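You operate a simulated robot arm through the tools that you are given. There is no shell and no other tool.

The job below is to be done with a simulated robot arm. You get a single attempt, and the scene is never put back.

Task
Shut the guard, free the stop, and jog the drive back to 0.
Fine: switch on and reset first; jog one way only; end with the mode switch and the main switch off.
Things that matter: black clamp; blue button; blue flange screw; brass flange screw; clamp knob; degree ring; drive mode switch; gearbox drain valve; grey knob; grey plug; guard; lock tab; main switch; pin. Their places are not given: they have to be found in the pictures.

It is judged by the outcome, as a careful person would: the job done as asked, and still so three seconds after it is handed in. It fails if anything else is knocked over, pushed out of place, dropped, spilled or broken.

Robot
A 6-joint arm with a two-finger gripper, fixed in place. Base frame: the origin is on the floor under the middle of its stand, x ahead of it, y to its left, z up. Readings come in mm, degrees, newtons and seconds.
It reaches about 1038 mm from its shoulder. Its first joint turns from -166.0 to 166.0 degrees. Payload 1.71 kg.
The TCP is the grasp point between the finger pads, 20 mm short of the fingertips. In the tool frame z runs along the fingers and y along their closing line. The gripper opens to 96 mm; its body begins 113 mm behind the TCP.
Orientation is that of the tool frame in the base frame, as a unit quaternion [w, x, y, z]. With the fingers straight down and closing along the base's y, the tool's x points along the base's -x, its y along +y and its z along -z.

Tools
- The arm moves only by the tool step_arm. Its argument "series" is a list of rows, each a list of 7 numbers: the shift along the base's x, y, z in units of 40 mm (1.0 is 40 mm), then the turn, a rotation vector about the base's x, y, z in units of 6 degrees (1.0 is 6 degrees), then the closure, from 0 (fully open) to 1 (shut). In form: [[dx, dy, dz, wx, wy, wz, gripper], ...]. A call has 1 to 20 rows; each row shifts and turns the commanded pose from where the row before left it. A call with a number of a shift or a turn outside -1 to 1 is refused whole. Rows are played at 5 a second. More than 50 mm and 8.6 degrees between two rows, or a gripper value outside its range, and nothing of the call is played. Where a pose cannot be reached the arm comes as near as it can. A force on the tool above 50 N (or 10 N above the force at the start of the call, whichever is more), or a blocked arm, ends the call early, and 0.2 s more pass. The fingers move at their own pace (about 45 mm/s each) and stop on an object; they squeeze with about 31 N. The grip force told is the motor's: it shows also when the fingers shut on nothing. Time passes only in rows, and 0.2 s behind the last, so rows that do not move let the fingers close. The reply holds the time, the measured pose of the TCP, the force on the tool along the base axes, the opening and the grip force, in the units named above and with some noise, with the torque about the TCP (base axes, N m) and any sound that the robot's microphone picked up.
- Cameras (640 x 400 px; columns grow to the right, rows downward): "scene" is fixed at [49.6, -512, 1544.8]; the picture's right is [0.52, -0.85, 0.00], its down [-0.56, -0.34, -0.75] and it looks along [0.64, 0.39, -0.66] (base axes); focal length 214 px, centre (320, 200). "wrist" rides on the gripper at [66, 14, -145] in the tool frame; the picture's right is [-0.21, 0.98, 0.00], its down [-0.88, -0.18, -0.45] and it looks along [-0.44, -0.09, 0.90] (tool axes); focal length 275 px, centre (320, 200).
- grab_frame(camera): a new picture of that camera. It takes no simulated time.
- move_column(by): moves the trunk up (or, below 0, down) by that many mm; the arm rides with it, the base frame stays. It gives what a move gives, with no picture.
- point_at(camera, pixels): for up to 12 pixels [column, row] of the newest picture of that camera ("zoom" is the newest enlarged one), the place [x, y, z] in the base frame of the surface seen there, good to about 2 mm, but the place of the scene camera against the robot may be out by one fixed shift of up to 25 mm in any direction. It takes no simulated time.
- enlarge(camera, box): a new picture of the part [left, top, right, bottom] of that camera's present view, enlarged. It takes no simulated time.
- close_job(): hands the job in; it is judged then, once.

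Unless the task says otherwise, let go and move clear before handing in.

The tools are called after "Emit:" as name(argument=value, ...) on one line, values as JSON. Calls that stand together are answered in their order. step_arm: Moves the arm, as the interface text tells. Its arguments: {"type":"object","properties":{"series":{"type":"array"}},"required":["series"]} The other tools are called the same way: move_column (by) moves the trunk up or down; grab_frame (camera) takes a picture; point_at (camera, pixels) gives the place of the surface under pixels of a picture; enlarge (camera, box) takes an enlarged picture of a part of a camera's view; close_job () hands the job in.

At the start:

```text
clock: 0.0
tool_pos: [482.0, -245.3, 1624.6]
ee_rot: [-0.001, 0.0, 1.0, 0.0]
ft_force: [0.0, 1.9, -0.1]
torque: [0.03, 0.02, 0.02]
width: 96.1
gripper_force: 0.1
trunk travel left (down, up): [-325.0, 65.0]
```

scene: 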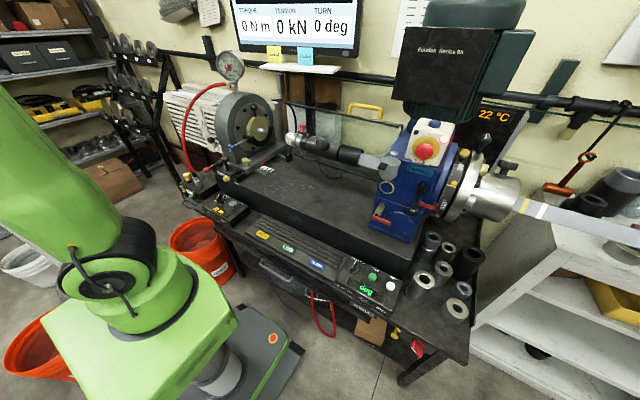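
wrist: 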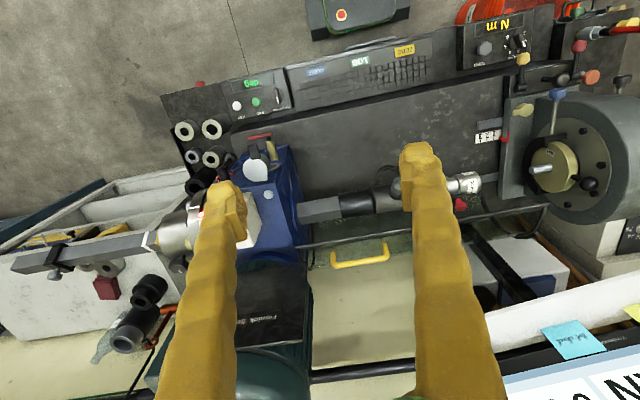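

The scene picture shows a bench with a blue gearbox (around 410,190), a test head on the left (250,130) and a guard with a yellow handle (365,110). I'll enlarge several areas to identify the parts.

Emit:
enlarge(camera="scene", box=[360, 100, 540, 240])

Emit:
enlarge(camera="scene", box=[160, 40, 400, 200])

Emit:
enlarge(camera="scene", box=[200, 180, 500, 380])

Emit:
enlarge(camera="wrist", box=[140, 60, 340, 300])

Emit:
enlarge(camera="wrist", box=[440, 0, 640, 220])

```text
2.86 times, centred on (450, 170) of scene
```

zoom: 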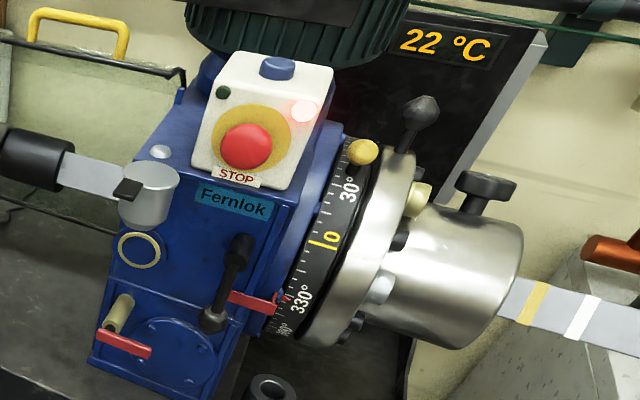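

```text
2.50 times, centred on (280, 120) of scene
```

zoom: 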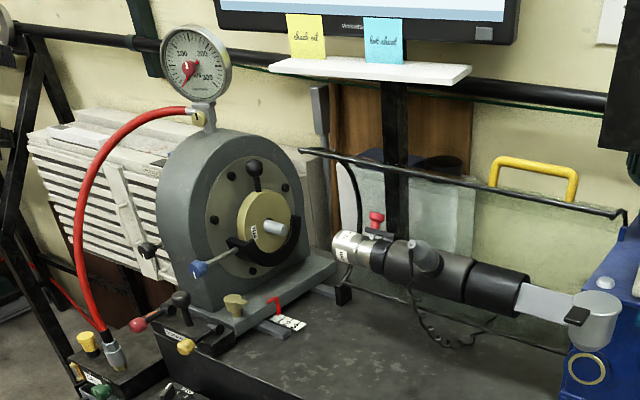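

```text
2.00 times, centred on (350, 280) of scene
```

zoom: 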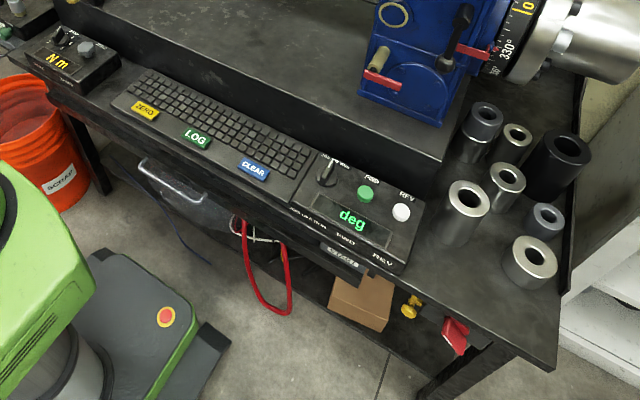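

```text
1.67 times, centred on (240, 180) of wrist
```

zoom: 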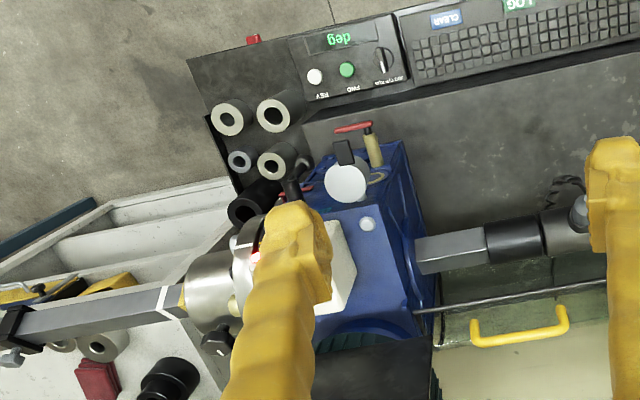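

```text
1.82 times, centred on (540, 110) of wrist
```

zoom: 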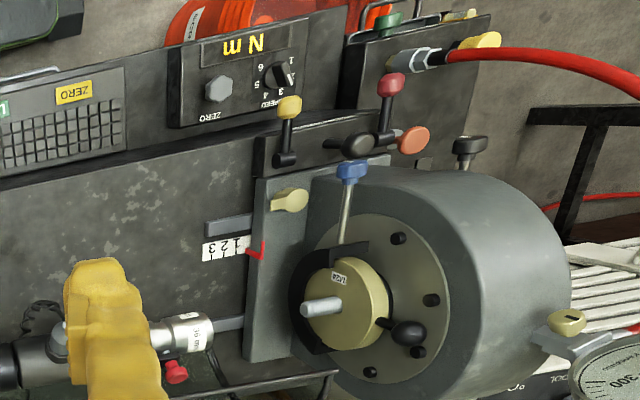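

The pictures show a mode box labelled "deg" with FWD/REV buttons (365,285), a red switch below the bench (417,348), and a degree ring on the gearbox (465,185). I need closer views of each.

Emit:
enlarge(camera="scene", box=[400, 110, 480, 160])

Emit:
enlarge(camera="scene", box=[430, 140, 526, 200])

Emit:
enlarge(camera="scene", box=[370, 170, 466, 240])

Emit:
enlarge(camera="scene", box=[330, 250, 410, 300])

Emit:
enlarge(camera="scene", box=[340, 310, 452, 380])

Emit:
enlarge(camera="scene", box=[270, 80, 414, 170])

Emit:
enlarge(camera="scene", box=[220, 0, 380, 100])

Emit:
enlarge(camera="scene", box=[500, 170, 640, 260])

Emit:
enlarge(camera="scene", box=[160, 150, 256, 220])

```text
8.00 times, centred on (440, 135) of scene
```

zoom: 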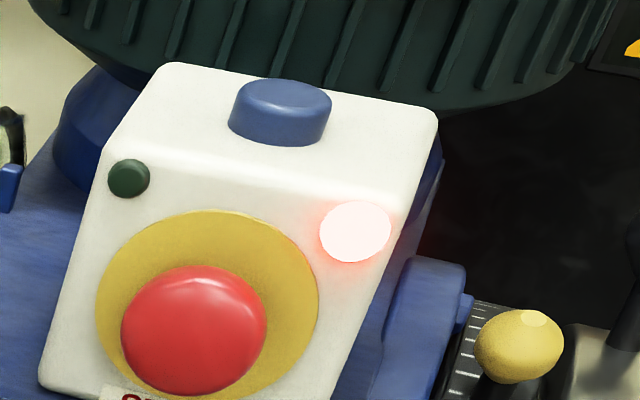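

```text
6.67 times, centred on (478, 170) of scene
```

zoom: 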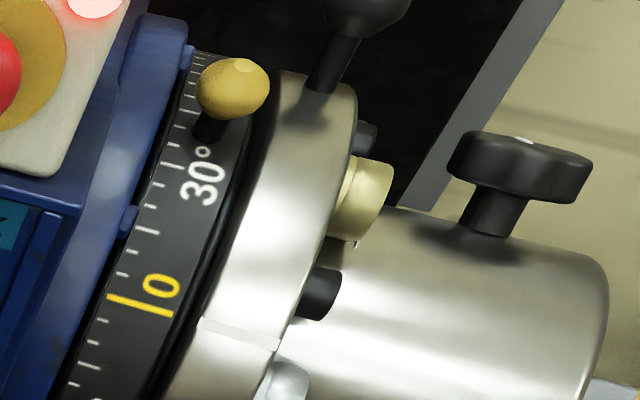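

```text
5.71 times, centred on (418, 205) of scene
```

zoom: 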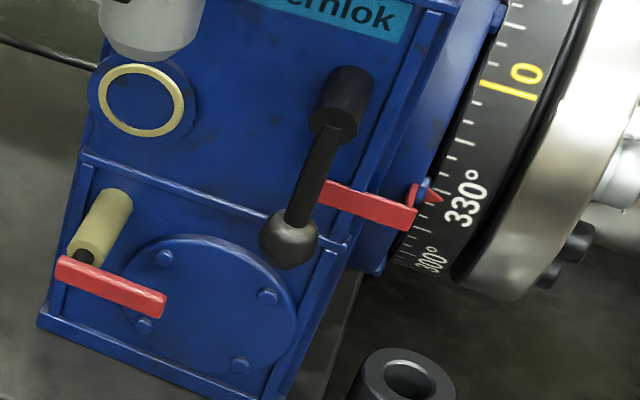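

```text
8.00 times, centred on (370, 275) of scene
```

zoom: 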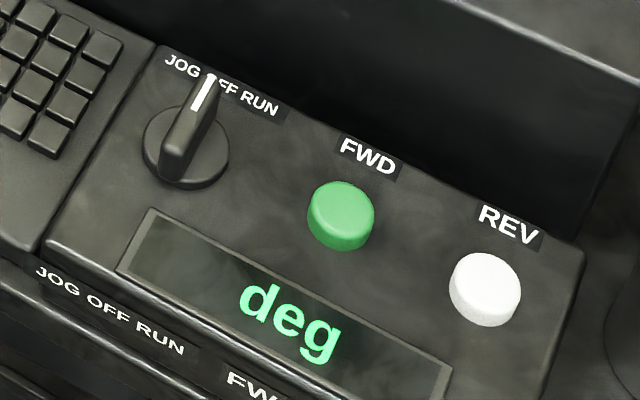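

```text
5.71 times, centred on (396, 345) of scene
```

zoom: 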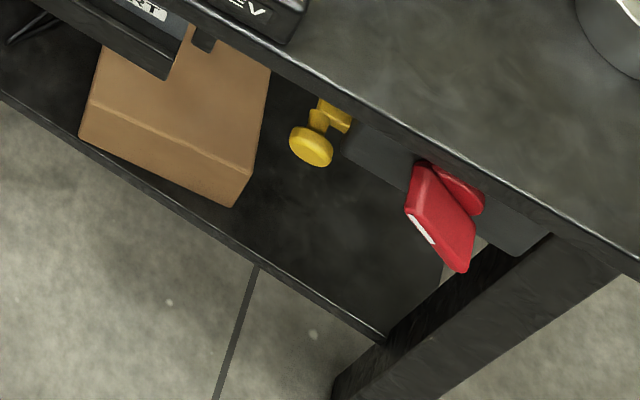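

```text
4.44 times, centred on (342, 125) of scene
```

zoom: 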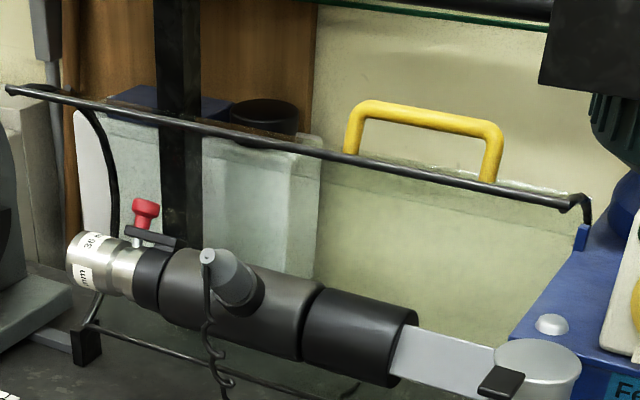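

```text
4.00 times, centred on (300, 50) of scene
```

zoom: 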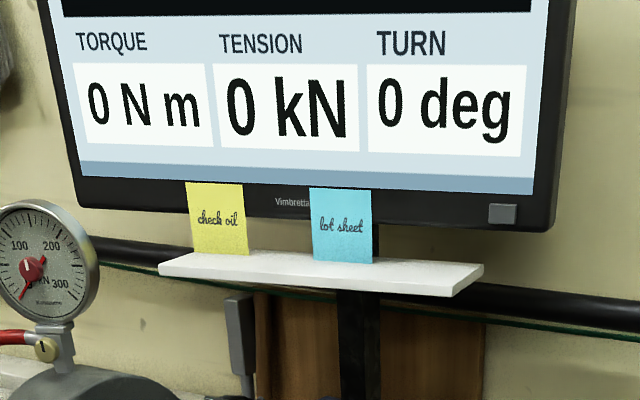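

```text
4.44 times, centred on (570, 215) of scene
```

zoom: 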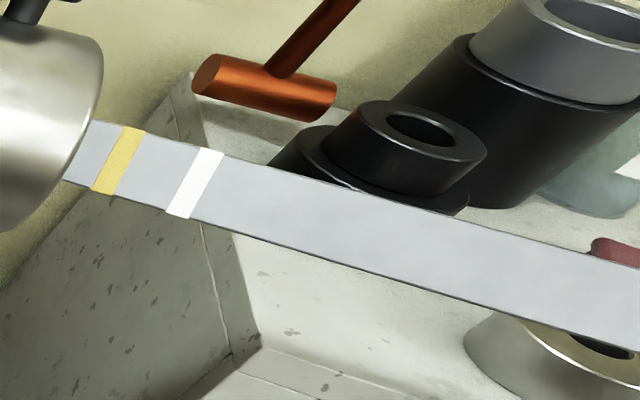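

```text
5.71 times, centred on (208, 185) of scene
```

zoom: 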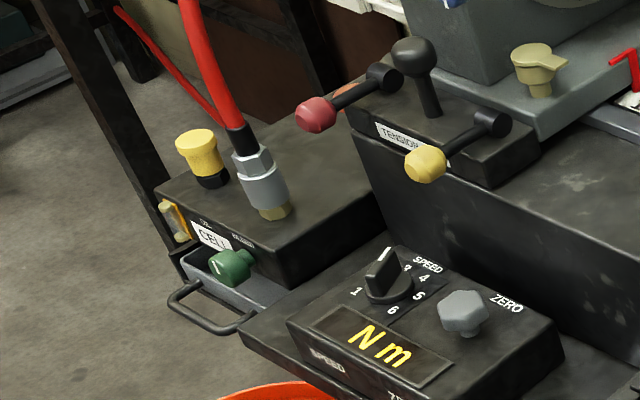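

The red lamp is lit on the STOP box, and the ring's red pointer sits near 335°. I'll get the geometry of the main parts with point_at on a fresh scene picture.

Emit:
point_at(camera="scene", pixels=[[424, 151], [437, 123], [465, 154], [481, 138], [508, 164], [352, 262], [372, 276], [391, 285], [417, 347], [366, 110], [395, 331], [464, 180]])

Emit:
point_at(camera="wrist", pixels=[[255, 171], [240, 104], [257, 102], [264, 94], [360, 262], [300, 208], [570, 168], [590, 184], [560, 96], [505, 130], [462, 204], [265, 135]])

Emit:
enlarge(camera="wrist", box=[160, 90, 280, 180])

Emit:
enlarge(camera="wrist", box=[140, 170, 300, 290])

Emit:
enlarge(camera="wrist", box=[240, 60, 340, 130])

Emit:
enlarge(camera="wrist", box=[180, 60, 320, 140])

Emit:
enlarge(camera="wrist", box=[300, 160, 500, 300])

```text
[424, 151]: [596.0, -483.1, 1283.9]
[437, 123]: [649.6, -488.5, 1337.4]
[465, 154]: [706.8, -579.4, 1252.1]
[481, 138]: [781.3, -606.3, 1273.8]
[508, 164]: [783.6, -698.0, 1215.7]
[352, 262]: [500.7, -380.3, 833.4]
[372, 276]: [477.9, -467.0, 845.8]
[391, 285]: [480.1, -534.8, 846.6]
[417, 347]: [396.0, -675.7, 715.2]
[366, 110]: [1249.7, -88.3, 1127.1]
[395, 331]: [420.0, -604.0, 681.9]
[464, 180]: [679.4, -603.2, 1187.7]
```

```text
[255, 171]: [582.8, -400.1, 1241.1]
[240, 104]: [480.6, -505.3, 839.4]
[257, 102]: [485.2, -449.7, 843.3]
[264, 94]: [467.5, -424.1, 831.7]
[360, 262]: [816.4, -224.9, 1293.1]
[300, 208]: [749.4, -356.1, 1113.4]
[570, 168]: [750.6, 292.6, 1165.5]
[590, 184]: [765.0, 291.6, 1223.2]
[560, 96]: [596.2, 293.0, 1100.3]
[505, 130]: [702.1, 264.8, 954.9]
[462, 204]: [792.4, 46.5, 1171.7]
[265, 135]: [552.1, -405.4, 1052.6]
```

```text
4.44 times, centred on (220, 135) of wrist
```

zoom: 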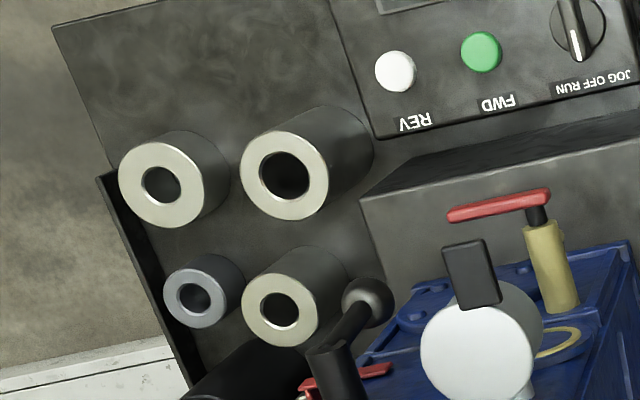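

```text
3.33 times, centred on (220, 230) of wrist
```

zoom: 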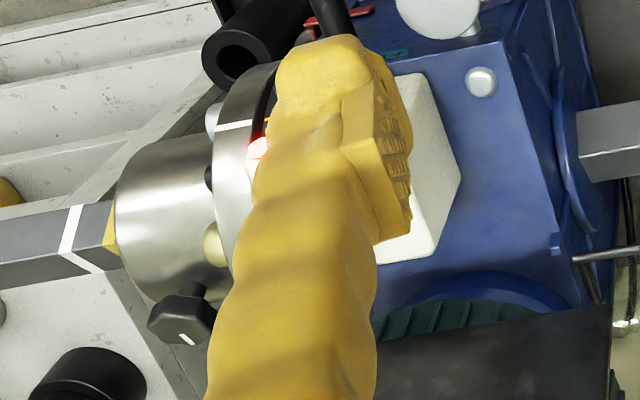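

```text
5.71 times, centred on (290, 95) of wrist
```

zoom: 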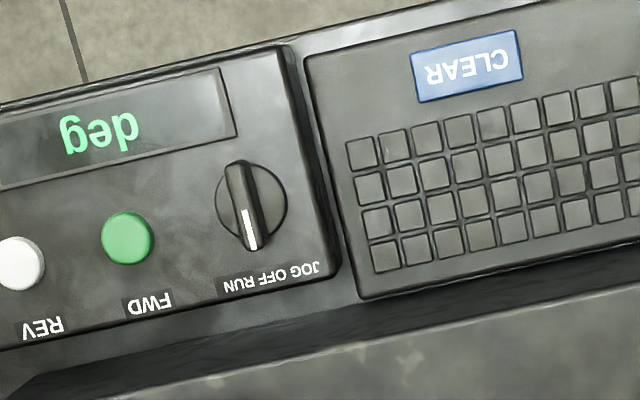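

```text
4.57 times, centred on (250, 100) of wrist
```

zoom: 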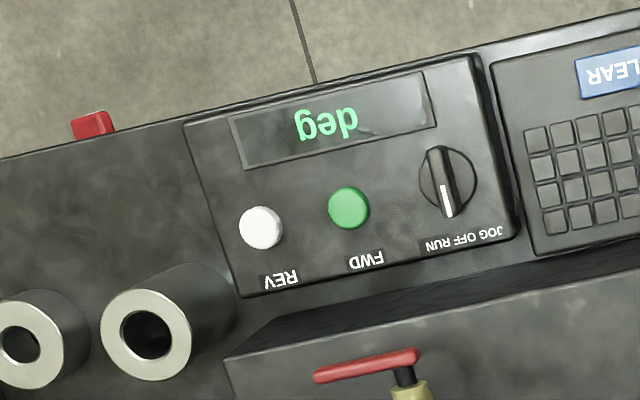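

```text
2.86 times, centred on (400, 230) of wrist
```

zoom: 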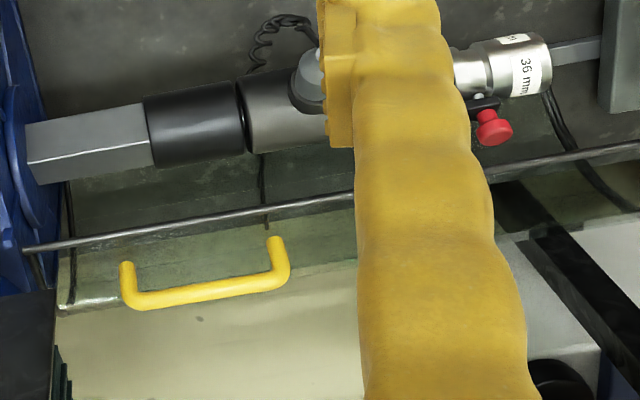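

The wrist view shows a black collar with a grey knob at the far end of the square bar (55,265), plus a dark motor box (270,310). I'll probe some heights before moving the arm across to look at the output side.

Emit:
point_at(camera="wrist", pixels=[[270, 290], [300, 330], [240, 380], [55, 262], [60, 275], [30, 262], [150, 240], [190, 230], [180, 265], [140, 290], [335, 15], [200, 84]])

Emit:
point_at(camera="scene", pixels=[[450, 60], [470, 15], [500, 60], [640, 235], [600, 220], [520, 205], [285, 102], [395, 126], [290, 152], [330, 170], [412, 200], [425, 212]])

Emit:
enlarge(camera="wrist", box=[0, 200, 160, 360])

```text
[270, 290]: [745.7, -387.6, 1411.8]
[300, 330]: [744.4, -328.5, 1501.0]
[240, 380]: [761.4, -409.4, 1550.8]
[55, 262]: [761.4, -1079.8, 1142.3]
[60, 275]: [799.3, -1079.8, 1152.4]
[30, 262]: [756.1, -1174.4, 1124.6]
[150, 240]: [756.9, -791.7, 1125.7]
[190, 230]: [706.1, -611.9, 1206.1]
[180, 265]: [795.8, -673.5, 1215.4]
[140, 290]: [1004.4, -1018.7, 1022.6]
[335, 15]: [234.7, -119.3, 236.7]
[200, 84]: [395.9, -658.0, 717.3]
```

```text
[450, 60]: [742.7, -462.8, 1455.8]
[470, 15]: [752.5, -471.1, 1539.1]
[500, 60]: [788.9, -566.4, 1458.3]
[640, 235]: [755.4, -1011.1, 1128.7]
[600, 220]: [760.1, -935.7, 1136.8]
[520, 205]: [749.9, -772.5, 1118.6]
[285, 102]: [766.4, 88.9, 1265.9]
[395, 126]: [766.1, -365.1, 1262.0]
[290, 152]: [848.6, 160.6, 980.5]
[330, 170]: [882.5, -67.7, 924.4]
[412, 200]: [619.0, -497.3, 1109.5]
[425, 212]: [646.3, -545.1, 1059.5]
```

```text
2.50 times, centred on (80, 280) of wrist
```

zoom: 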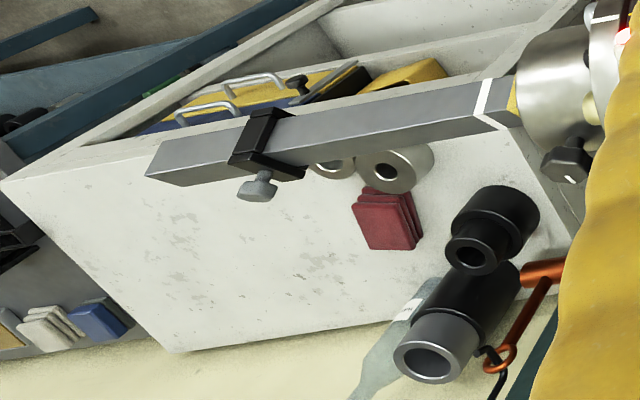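

The black clamp with its grey knob sits on the bar at about (760,-1080,1142). Now I'll probe the guard's shape from the zoomed wrist view.

Emit:
enlarge(camera="wrist", box=[290, 220, 410, 310])

Emit:
enlarge(camera="wrist", box=[440, 170, 600, 290])

```text
4.44 times, centred on (350, 265) of wrist
```

zoom: 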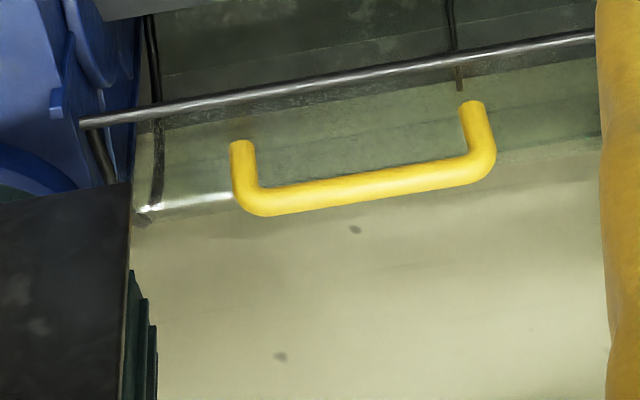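

```text
3.33 times, centred on (520, 230) of wrist
```

zoom: 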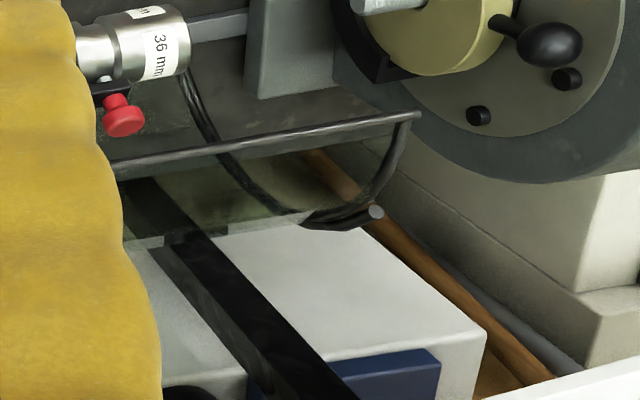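

The guard seems to be a curved clear pane with end arcs and a front rod. I'll move the wrist camera along to y≈0 to view it, watching the forces.

Emit:
step_arm(series=[[0, 0.8, 0, 0, 0, 0, 0], [0, 0.8, 0, 0, 0, 0, 0], [0, 0.8, 0, 0, 0, 0, 0], [0, 0.8, 0, 0, 0, 0, 0], [0, 0.8, 0, 0, 0, 0, 0], [0, 0.8, 0, 0, 0, 0, 0]])

Emit:
grab_frame(camera="wrist")

Emit:
grab_frame(camera="scene")

```text
clock: 1.4
tool_pos: [464.0, -51.8, 1630.5]
ee_rot: [0.005, 0.0, 1.0, -0.001]
ft_force: [-0.6, -0.3, 0.0]
torque: [-0.01, -0.04, 0.02]
width: 96.0
gripper_force: 0.0
trunk travel left (down, up): [-325.0, 65.0]
```

```text
taken
```

wrist: 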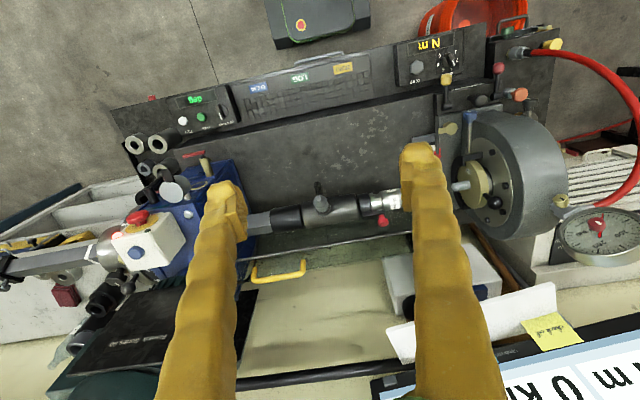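

```text
taken
```

scene: 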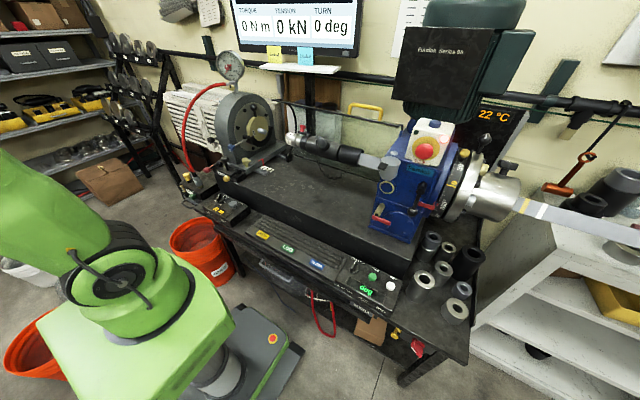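

The view from y≈-52 shows the guard's rod and handle (280,265) and the STOP box (150,240). I'll zoom in on the guard and the gearbox.

Emit:
enlarge(camera="wrist", box=[220, 190, 420, 320])

Emit:
enlarge(camera="wrist", box=[80, 140, 240, 260])

Emit:
enlarge(camera="wrist", box=[430, 90, 590, 220])

Emit:
point_at(camera="wrist", pixels=[[280, 278], [304, 262], [255, 272], [300, 244], [270, 248], [350, 236], [135, 252], [136, 217], [189, 213], [206, 120], [183, 122], [196, 98]])

```text
3.08 times, centred on (320, 255) of wrist
```

zoom: 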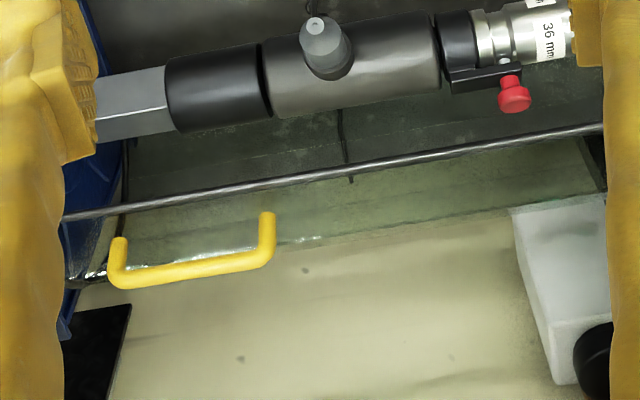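

```text
3.33 times, centred on (160, 200) of wrist
```

zoom: 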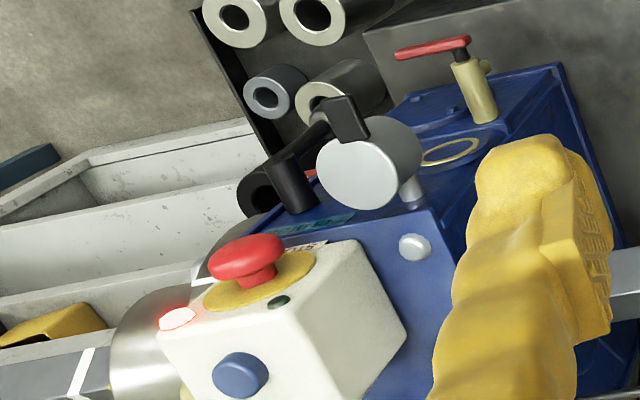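

```text
3.08 times, centred on (510, 155) of wrist
```

zoom: 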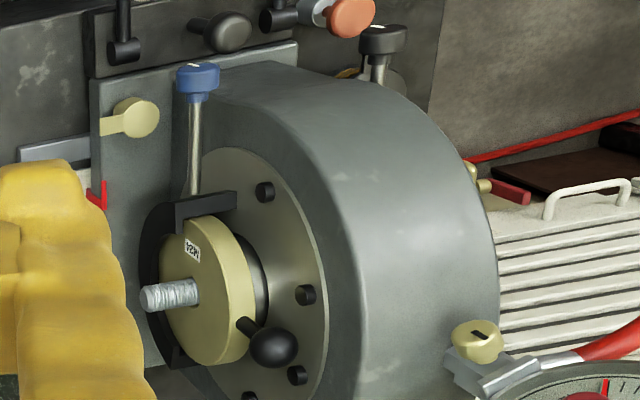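

```text
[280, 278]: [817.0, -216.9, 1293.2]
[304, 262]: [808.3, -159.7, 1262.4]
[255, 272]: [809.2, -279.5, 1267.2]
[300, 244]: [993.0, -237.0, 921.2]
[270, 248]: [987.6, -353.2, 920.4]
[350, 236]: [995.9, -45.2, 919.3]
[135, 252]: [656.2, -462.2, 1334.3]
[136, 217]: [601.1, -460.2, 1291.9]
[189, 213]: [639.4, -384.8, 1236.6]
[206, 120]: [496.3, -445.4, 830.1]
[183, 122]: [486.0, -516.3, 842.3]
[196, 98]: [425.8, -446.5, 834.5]
```

The guard looks like a hood, roughly concentric with the shaft and swung to the back. I'll move lower and tilt the wrist forward to see it in profile from the left.

Emit:
step_arm(series=[[0, 0.6, -0.8, 0, -0.6, 0, 0], [0, 0.6, -0.8, 0, -0.6, 0, 0], [0, 0.6, -0.8, 0, -0.6, 0, 0], [0, 0.6, -0.8, 0, -0.6, 0, 0], [0, 0.6, -0.8, 0, -0.6, 0, 0], [0, 0.6, -0.8, 0, -0.6, 0, 0], [0, 0.6, -0.8, 0, -0.6, 0, 0], [0, 0.6, -0.8, 0, -0.6, 0, 0], [0, 0, 0, 0, 0, 0, 0]])

Emit:
grab_frame(camera="wrist")

Emit:
enlarge(camera="wrist", box=[220, 100, 440, 260])

```text
clock: 3.4
tool_pos: [462.3, 140.2, 1377.7]
ee_rot: [0.255, 0.0, 0.967, -0.001]
ft_force: [0.0, 0.5, -1.0]
torque: [-0.04, 0.01, -0.05]
width: 96.0
gripper_force: 0.1
trunk travel left (down, up): [-325.0, 65.0]
```

```text
taken
```

wrist: 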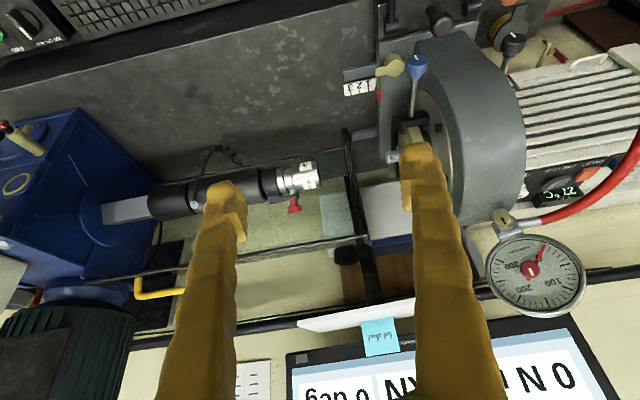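

```text
2.50 times, centred on (330, 180) of wrist
```

zoom: 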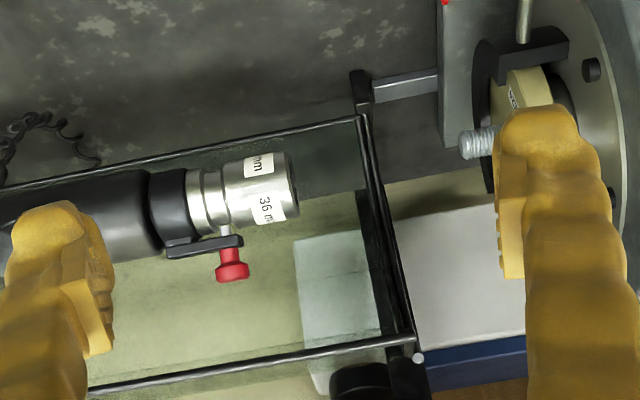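

Now the guard's frame shows: lower rod (zoom 0,185–365,118), side bar (365,118–412,345) and top rod (90,390–415,340). I'll measure those.

Emit:
point_at(camera="zoom", pixels=[[362, 120], [370, 170], [378, 215], [395, 285], [410, 340], [250, 364], [250, 140], [120, 163], [362, 85], [400, 85], [417, 357], [165, 200]])

Emit:
point_at(camera="wrist", pixels=[[166, 262], [150, 293], [136, 288], [180, 268], [182, 290], [157, 228], [140, 272], [348, 133], [290, 208], [175, 200], [120, 212], [310, 170]])

Emit:
enlarge(camera="wrist", box=[90, 190, 220, 320])

Emit:
enlarge(camera="wrist", box=[310, 100, 400, 250])

```text
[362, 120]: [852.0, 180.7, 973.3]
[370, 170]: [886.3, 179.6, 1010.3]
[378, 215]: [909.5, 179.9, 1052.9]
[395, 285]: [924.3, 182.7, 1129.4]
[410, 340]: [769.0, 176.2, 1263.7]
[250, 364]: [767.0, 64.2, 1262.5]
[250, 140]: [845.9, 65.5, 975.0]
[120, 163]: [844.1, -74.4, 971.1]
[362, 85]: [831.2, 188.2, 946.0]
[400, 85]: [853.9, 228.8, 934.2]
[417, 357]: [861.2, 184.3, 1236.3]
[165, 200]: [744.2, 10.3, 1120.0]
```

```text
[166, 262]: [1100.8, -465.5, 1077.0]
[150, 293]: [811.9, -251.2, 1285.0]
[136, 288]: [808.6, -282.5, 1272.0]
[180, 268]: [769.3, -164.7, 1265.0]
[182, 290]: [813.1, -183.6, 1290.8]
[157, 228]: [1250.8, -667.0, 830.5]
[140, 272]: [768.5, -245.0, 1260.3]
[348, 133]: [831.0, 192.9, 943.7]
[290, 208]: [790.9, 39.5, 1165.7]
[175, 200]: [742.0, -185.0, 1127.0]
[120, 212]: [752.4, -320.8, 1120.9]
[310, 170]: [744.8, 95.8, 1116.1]
```

```text
3.08 times, centred on (155, 255) of wrist
```

zoom: 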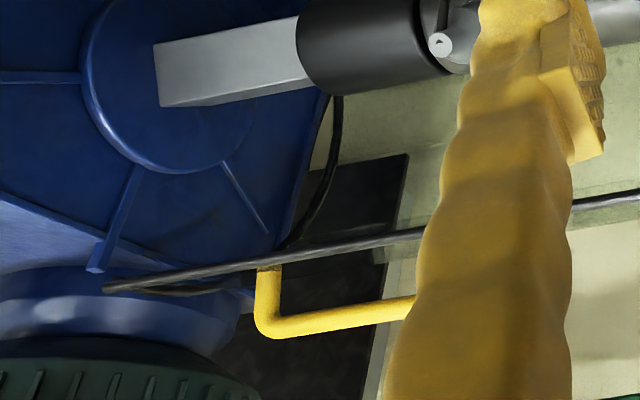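

```text
2.67 times, centred on (355, 175) of wrist
```

zoom: 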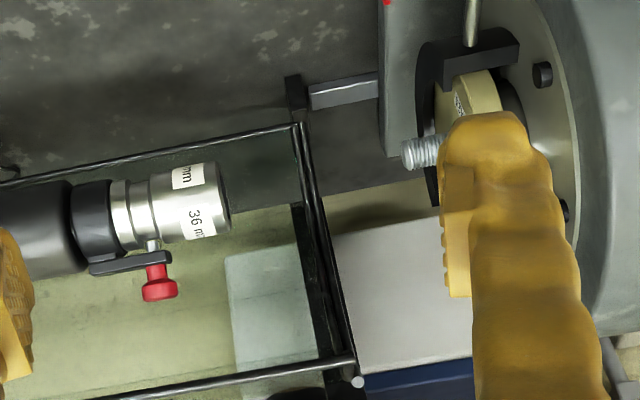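

The frame points fit an arc of about 165 mm radius around the shaft axis near (755,·,1108), so the hood pivots around or near it. I'll zoom in on both ends of the top rod to find the pivot and the grey round end seen at (861,184,1236).

Emit:
enlarge(camera="scene", box=[264, 84, 328, 124])

Emit:
enlarge(camera="scene", box=[340, 95, 420, 145])

Emit:
enlarge(camera="wrist", box=[96, 250, 176, 300])

Emit:
enlarge(camera="wrist", box=[336, 210, 400, 250])

```text
10.00 times, centred on (296, 104) of scene
```

zoom: 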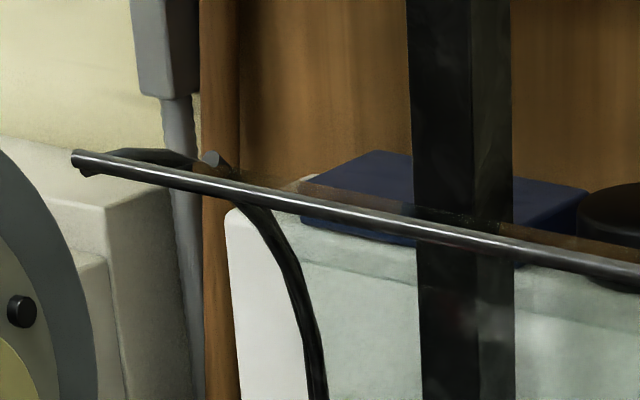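

```text
8.00 times, centred on (380, 120) of scene
```

zoom: 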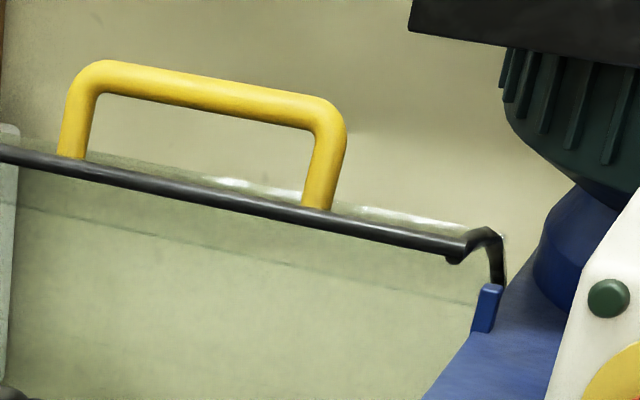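

```text
8.00 times, centred on (136, 275) of wrist
```

zoom: 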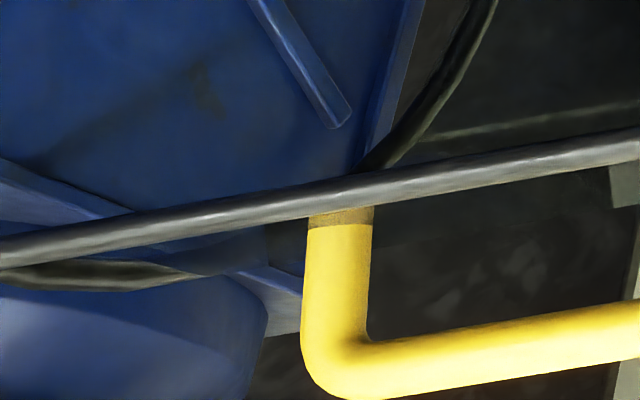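

```text
10.00 times, centred on (368, 230) of wrist
```

zoom: 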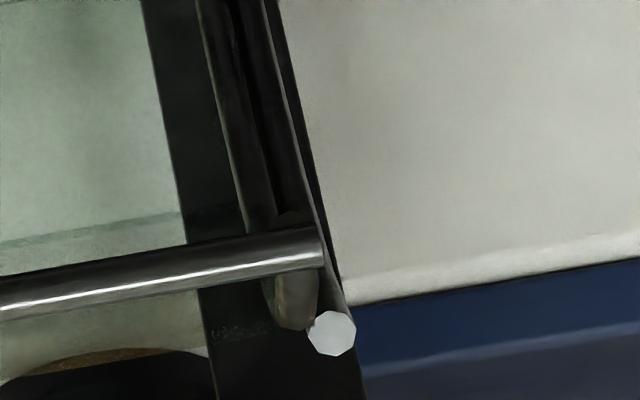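

The guard ends carry pegs and there's a foot block at (831,188,946); its motion will show under a gentle pull. I'll survey the output side first, travelling across in front of the gearbox at x≈460, which is clear.

Emit:
step_arm(series=[[0, -0.9, 0, 0, 0, 0, 0], [0, -0.9, 0, 0, 0, 0, 0], [0, -0.9, 0, 0, 0, 0, 0], [0, -0.9, 0, 0, 0, 0, 0], [0, -0.9, 0, 0, 0, 0, 0], [0, -0.9, 0, 0, 0, 0, 0], [0, -0.9, 0, 0, 0, 0, 0], [0, -0.9, 0, 0, 0, 0, 0], [-0.1, -0.9, 0, 0, 0, 0, 0], [-0.1, -0.9, 0, 0, 0, 0, 0], [-0.1, -0.9, 0, 0, 0, 0, 0], [-0.1, -0.9, 0, 0, 0, 0, 0], [-0.1, -0.9, 0, 0, 0, 0, 0], [-0.1, -0.9, 0, 0, 0, 0, 0], [-0.1, -0.9, 0, 0, 0, 0, 0], [-0.1, -0.9, 0, 0, 0, 0, 0], [-0.1, -0.9, 0, 0, 0, 0, 0], [-0.1, -0.9, 0, 0, 0, 0, 0], [0, 0, 0, 0, 0, 0, 0]])

Emit:
grab_frame(camera="wrist")

Emit:
enlarge(camera="wrist", box=[220, 40, 440, 200])

Emit:
enlarge(camera="wrist", box=[0, 100, 240, 300])

Emit:
enlarge(camera="wrist", box=[420, 40, 640, 200])

```text
clock: 7.4
tool_pos: [436.0, -507.2, 1368.9]
ee_rot: [0.25, -0.001, 0.968, 0.0]
ft_force: [1.6, -0.7, -0.3]
torque: [0.03, 0.19, 0.05]
width: 95.5
gripper_force: 0.0
trunk travel left (down, up): [-325.0, 65.0]
```

```text
taken
```

wrist: 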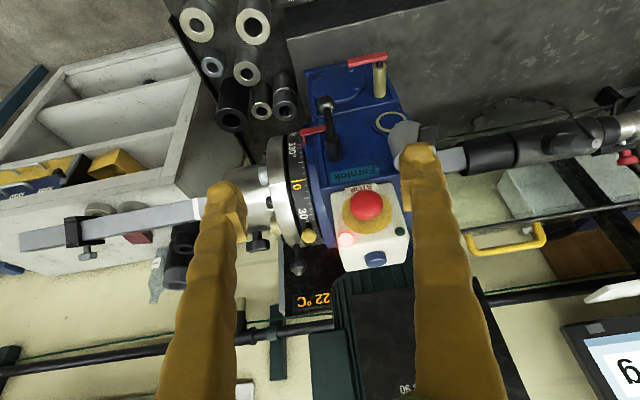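

```text
2.50 times, centred on (330, 120) of wrist
```

zoom: 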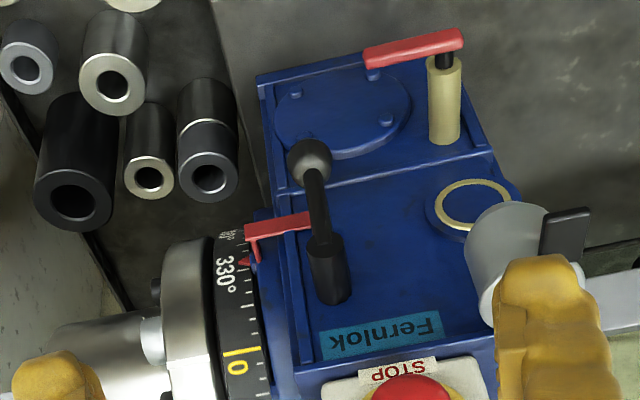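

```text
2.00 times, centred on (120, 200) of wrist
```

zoom: 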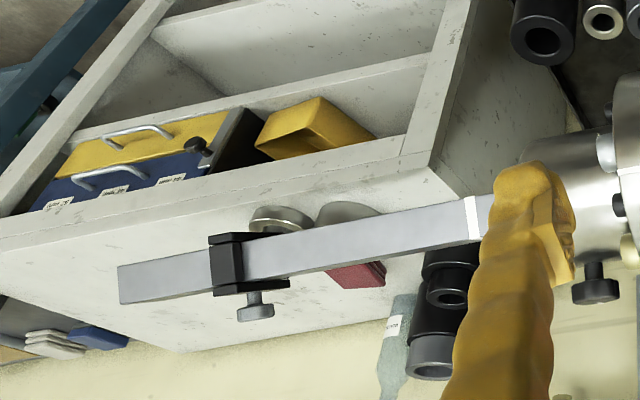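

```text
2.50 times, centred on (530, 120) of wrist
```

zoom: 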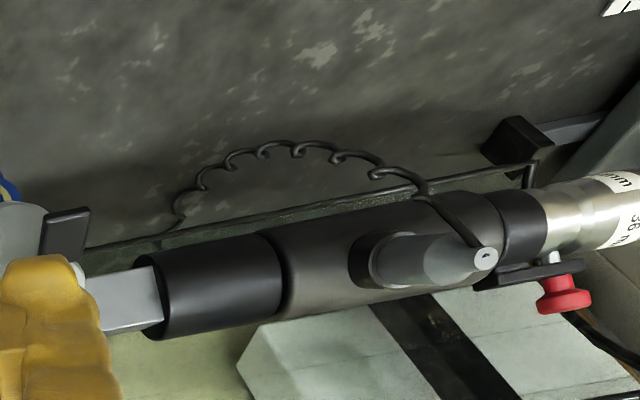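

The red pointer sits at about 335° on the ring (zoom 245,262), and the yellow 0 mark (zoom 235,355) is further round. I'll move closer to the ring and flange with more forward tilt.

Emit:
step_arm(series=[[-0.2, -0.5, -0.5, 0, -0.8, 0, 0], [-0.2, -0.5, -0.5, 0, -0.8, 0, 0], [-0.2, -0.5, -0.5, 0, -0.8, 0, 0], [-0.2, -0.5, -0.5, 0, -0.8, 0, 0], [-0.2, -0.5, -0.5, 0, -0.8, 0, 0], [0, -0.5, -0.5, 0, -0.8, 0, 0], [0, 0, 0, 0, 0, 0, 0]])

Emit:
grab_frame(camera="wrist")

Emit:
enlarge(camera="wrist", box=[220, 80, 440, 240])

Emit:
enlarge(camera="wrist", box=[260, 180, 400, 300])

```text
clock: 9.0
tool_pos: [382.2, -629.5, 1255.7]
ee_rot: [0.487, 0.0, 0.873, 0.0]
ft_force: [0.6, -0.7, -0.3]
torque: [0.01, 0.03, 0.07]
width: 96.0
gripper_force: 0.1
trunk travel left (down, up): [-325.0, 65.0]
```

```text
taken
```

wrist: 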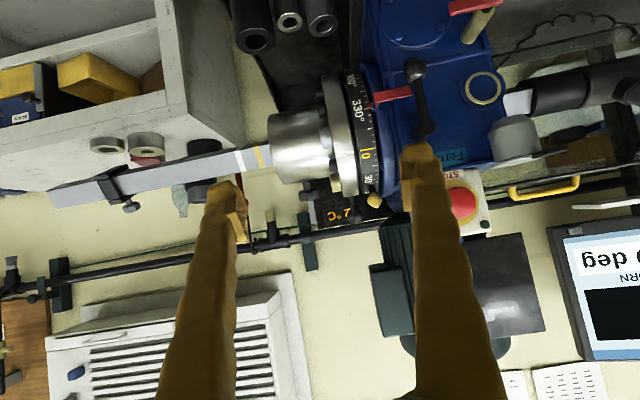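

```text
2.50 times, centred on (330, 160) of wrist
```

zoom: 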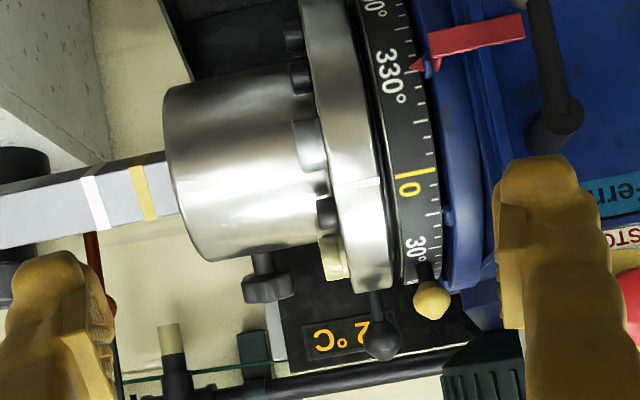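

```text
3.33 times, centred on (330, 240) of wrist
```

zoom: 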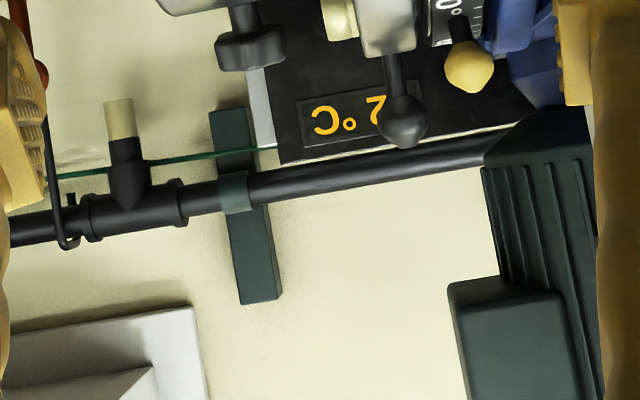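

The ring, flange and pointer are clearly visible now. I'll use high-magnification crops of the pointer, the ball knobs, the flange screws and the STOP box.

Emit:
enlarge(camera="wrist", box=[336, 80, 416, 140])

Emit:
enlarge(camera="wrist", box=[310, 130, 400, 220])

Emit:
enlarge(camera="wrist", box=[440, 160, 500, 240])

Emit:
enlarge(camera="wrist", box=[460, 60, 580, 180])

Emit:
enlarge(camera="wrist", box=[560, 0, 640, 140])

Emit:
enlarge(camera="wrist", box=[80, 150, 180, 220])

Emit:
enlarge(camera="wrist", box=[420, 0, 520, 80])

```text
6.67 times, centred on (376, 110) of wrist
```

zoom: 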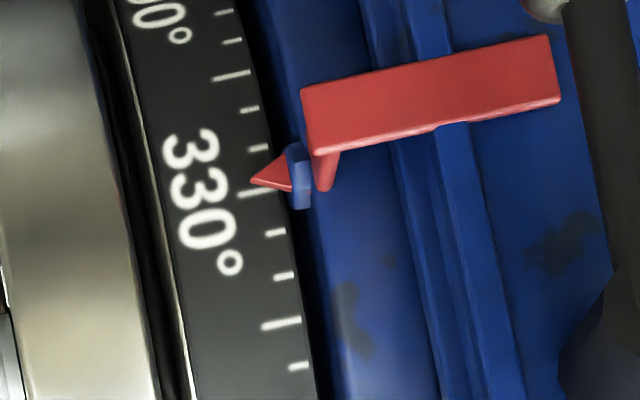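

```text
4.44 times, centred on (355, 175) of wrist
```

zoom: 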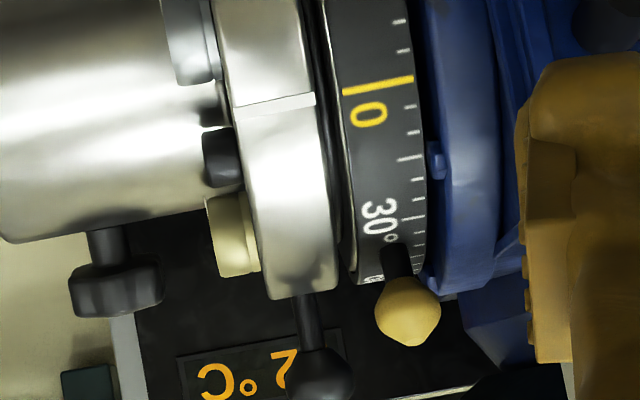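

```text
5.00 times, centred on (470, 200) of wrist
```

zoom: 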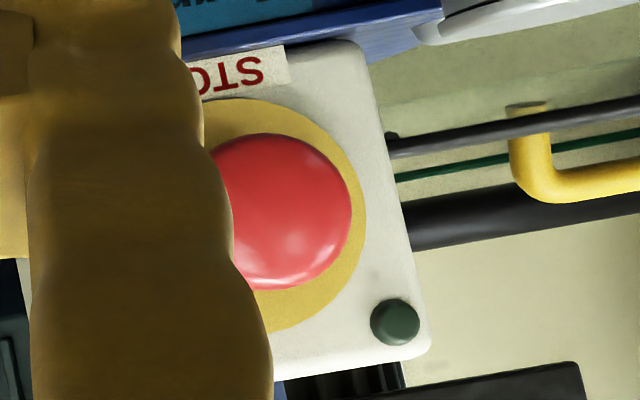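

```text
3.33 times, centred on (520, 120) of wrist
```

zoom: 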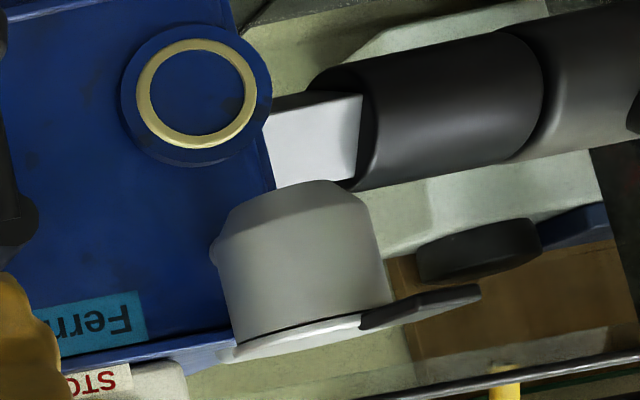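

```text
2.86 times, centred on (600, 70) of wrist
```

zoom: 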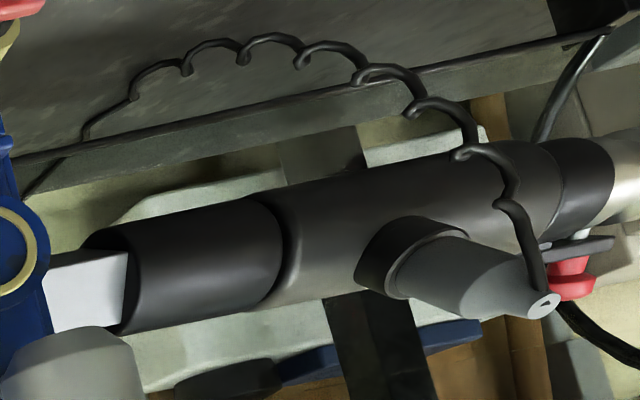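

```text
5.71 times, centred on (130, 185) of wrist
```

zoom: 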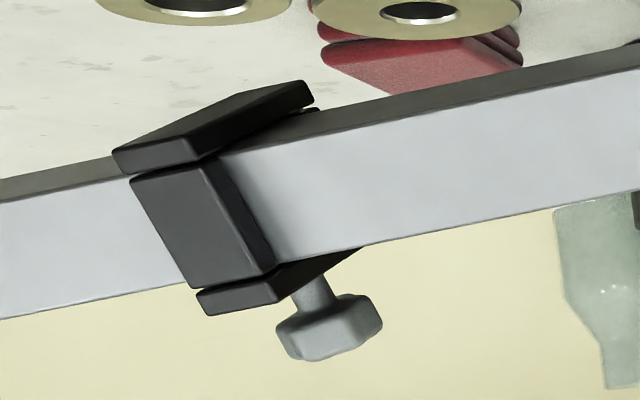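

```text
5.00 times, centred on (470, 40) of wrist
```

zoom: 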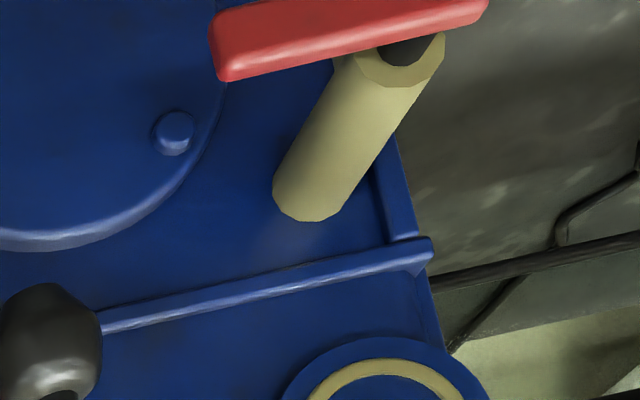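

The pointer is right at the 330 tick, so the 0 mark is 30° away. Next I'll back off and lower the arm in front of the bench to view the red main switch.

Emit:
step_arm(series=[[-0.8, 0, 0, 0, 0, 0, 0], [-0.8, 0, 0, 0, 0, 0, 0], [-0.6, -0.1, -0.5, 0, 0, 0, 0], [0, -0.1, -0.8, 0, 0, 0, 0], [0, -0.1, -0.8, 0, 0, 0, 0], [0, -0.1, -0.8, 0, 0, 0, 0], [0, 0, -0.8, 0, 0, 0, 0], [0, 0, -0.8, 0, 0, 0, 0], [0, 0, -0.8, 0, 0, 0, 0], [0, 0, -0.8, 0, 0, 0, 0], [0, 0, -0.8, 0, 0, 0, 0], [0, 0, -0.8, 0, 0, 0, 0], [0, 0, -0.8, 0, 0, 0, 0], [0, 0, -0.8, 0, 0, 0, 0], [0, 0, -0.8, 0, 0, 0, 0], [0, 0, 0, 0, 0, 0, 0]])

Emit:
grab_frame(camera="wrist")

Emit:
grab_frame(camera="scene")

```text
clock: 12.4
tool_pos: [289.0, -644.6, 848.9]
ee_rot: [0.488, 0.0, 0.873, 0.0]
ft_force: [0.1, -0.5, 0.2]
torque: [0.03, 0.01, -0.01]
width: 95.9
gripper_force: 0.0
trunk travel left (down, up): [-325.0, 65.0]
```

```text
taken
```

wrist: 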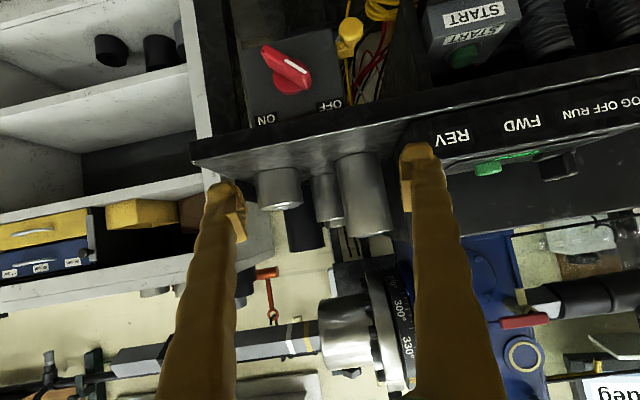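

```text
taken
```

scene: 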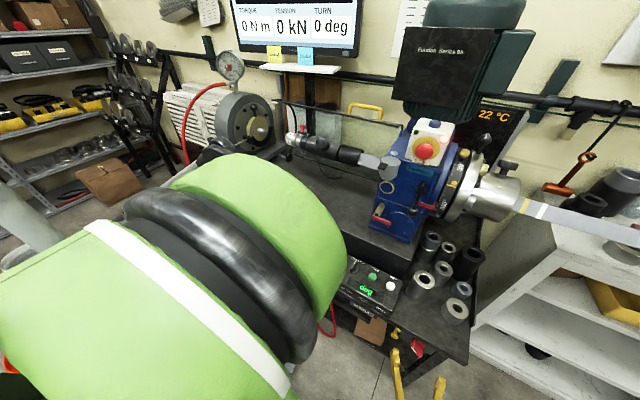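

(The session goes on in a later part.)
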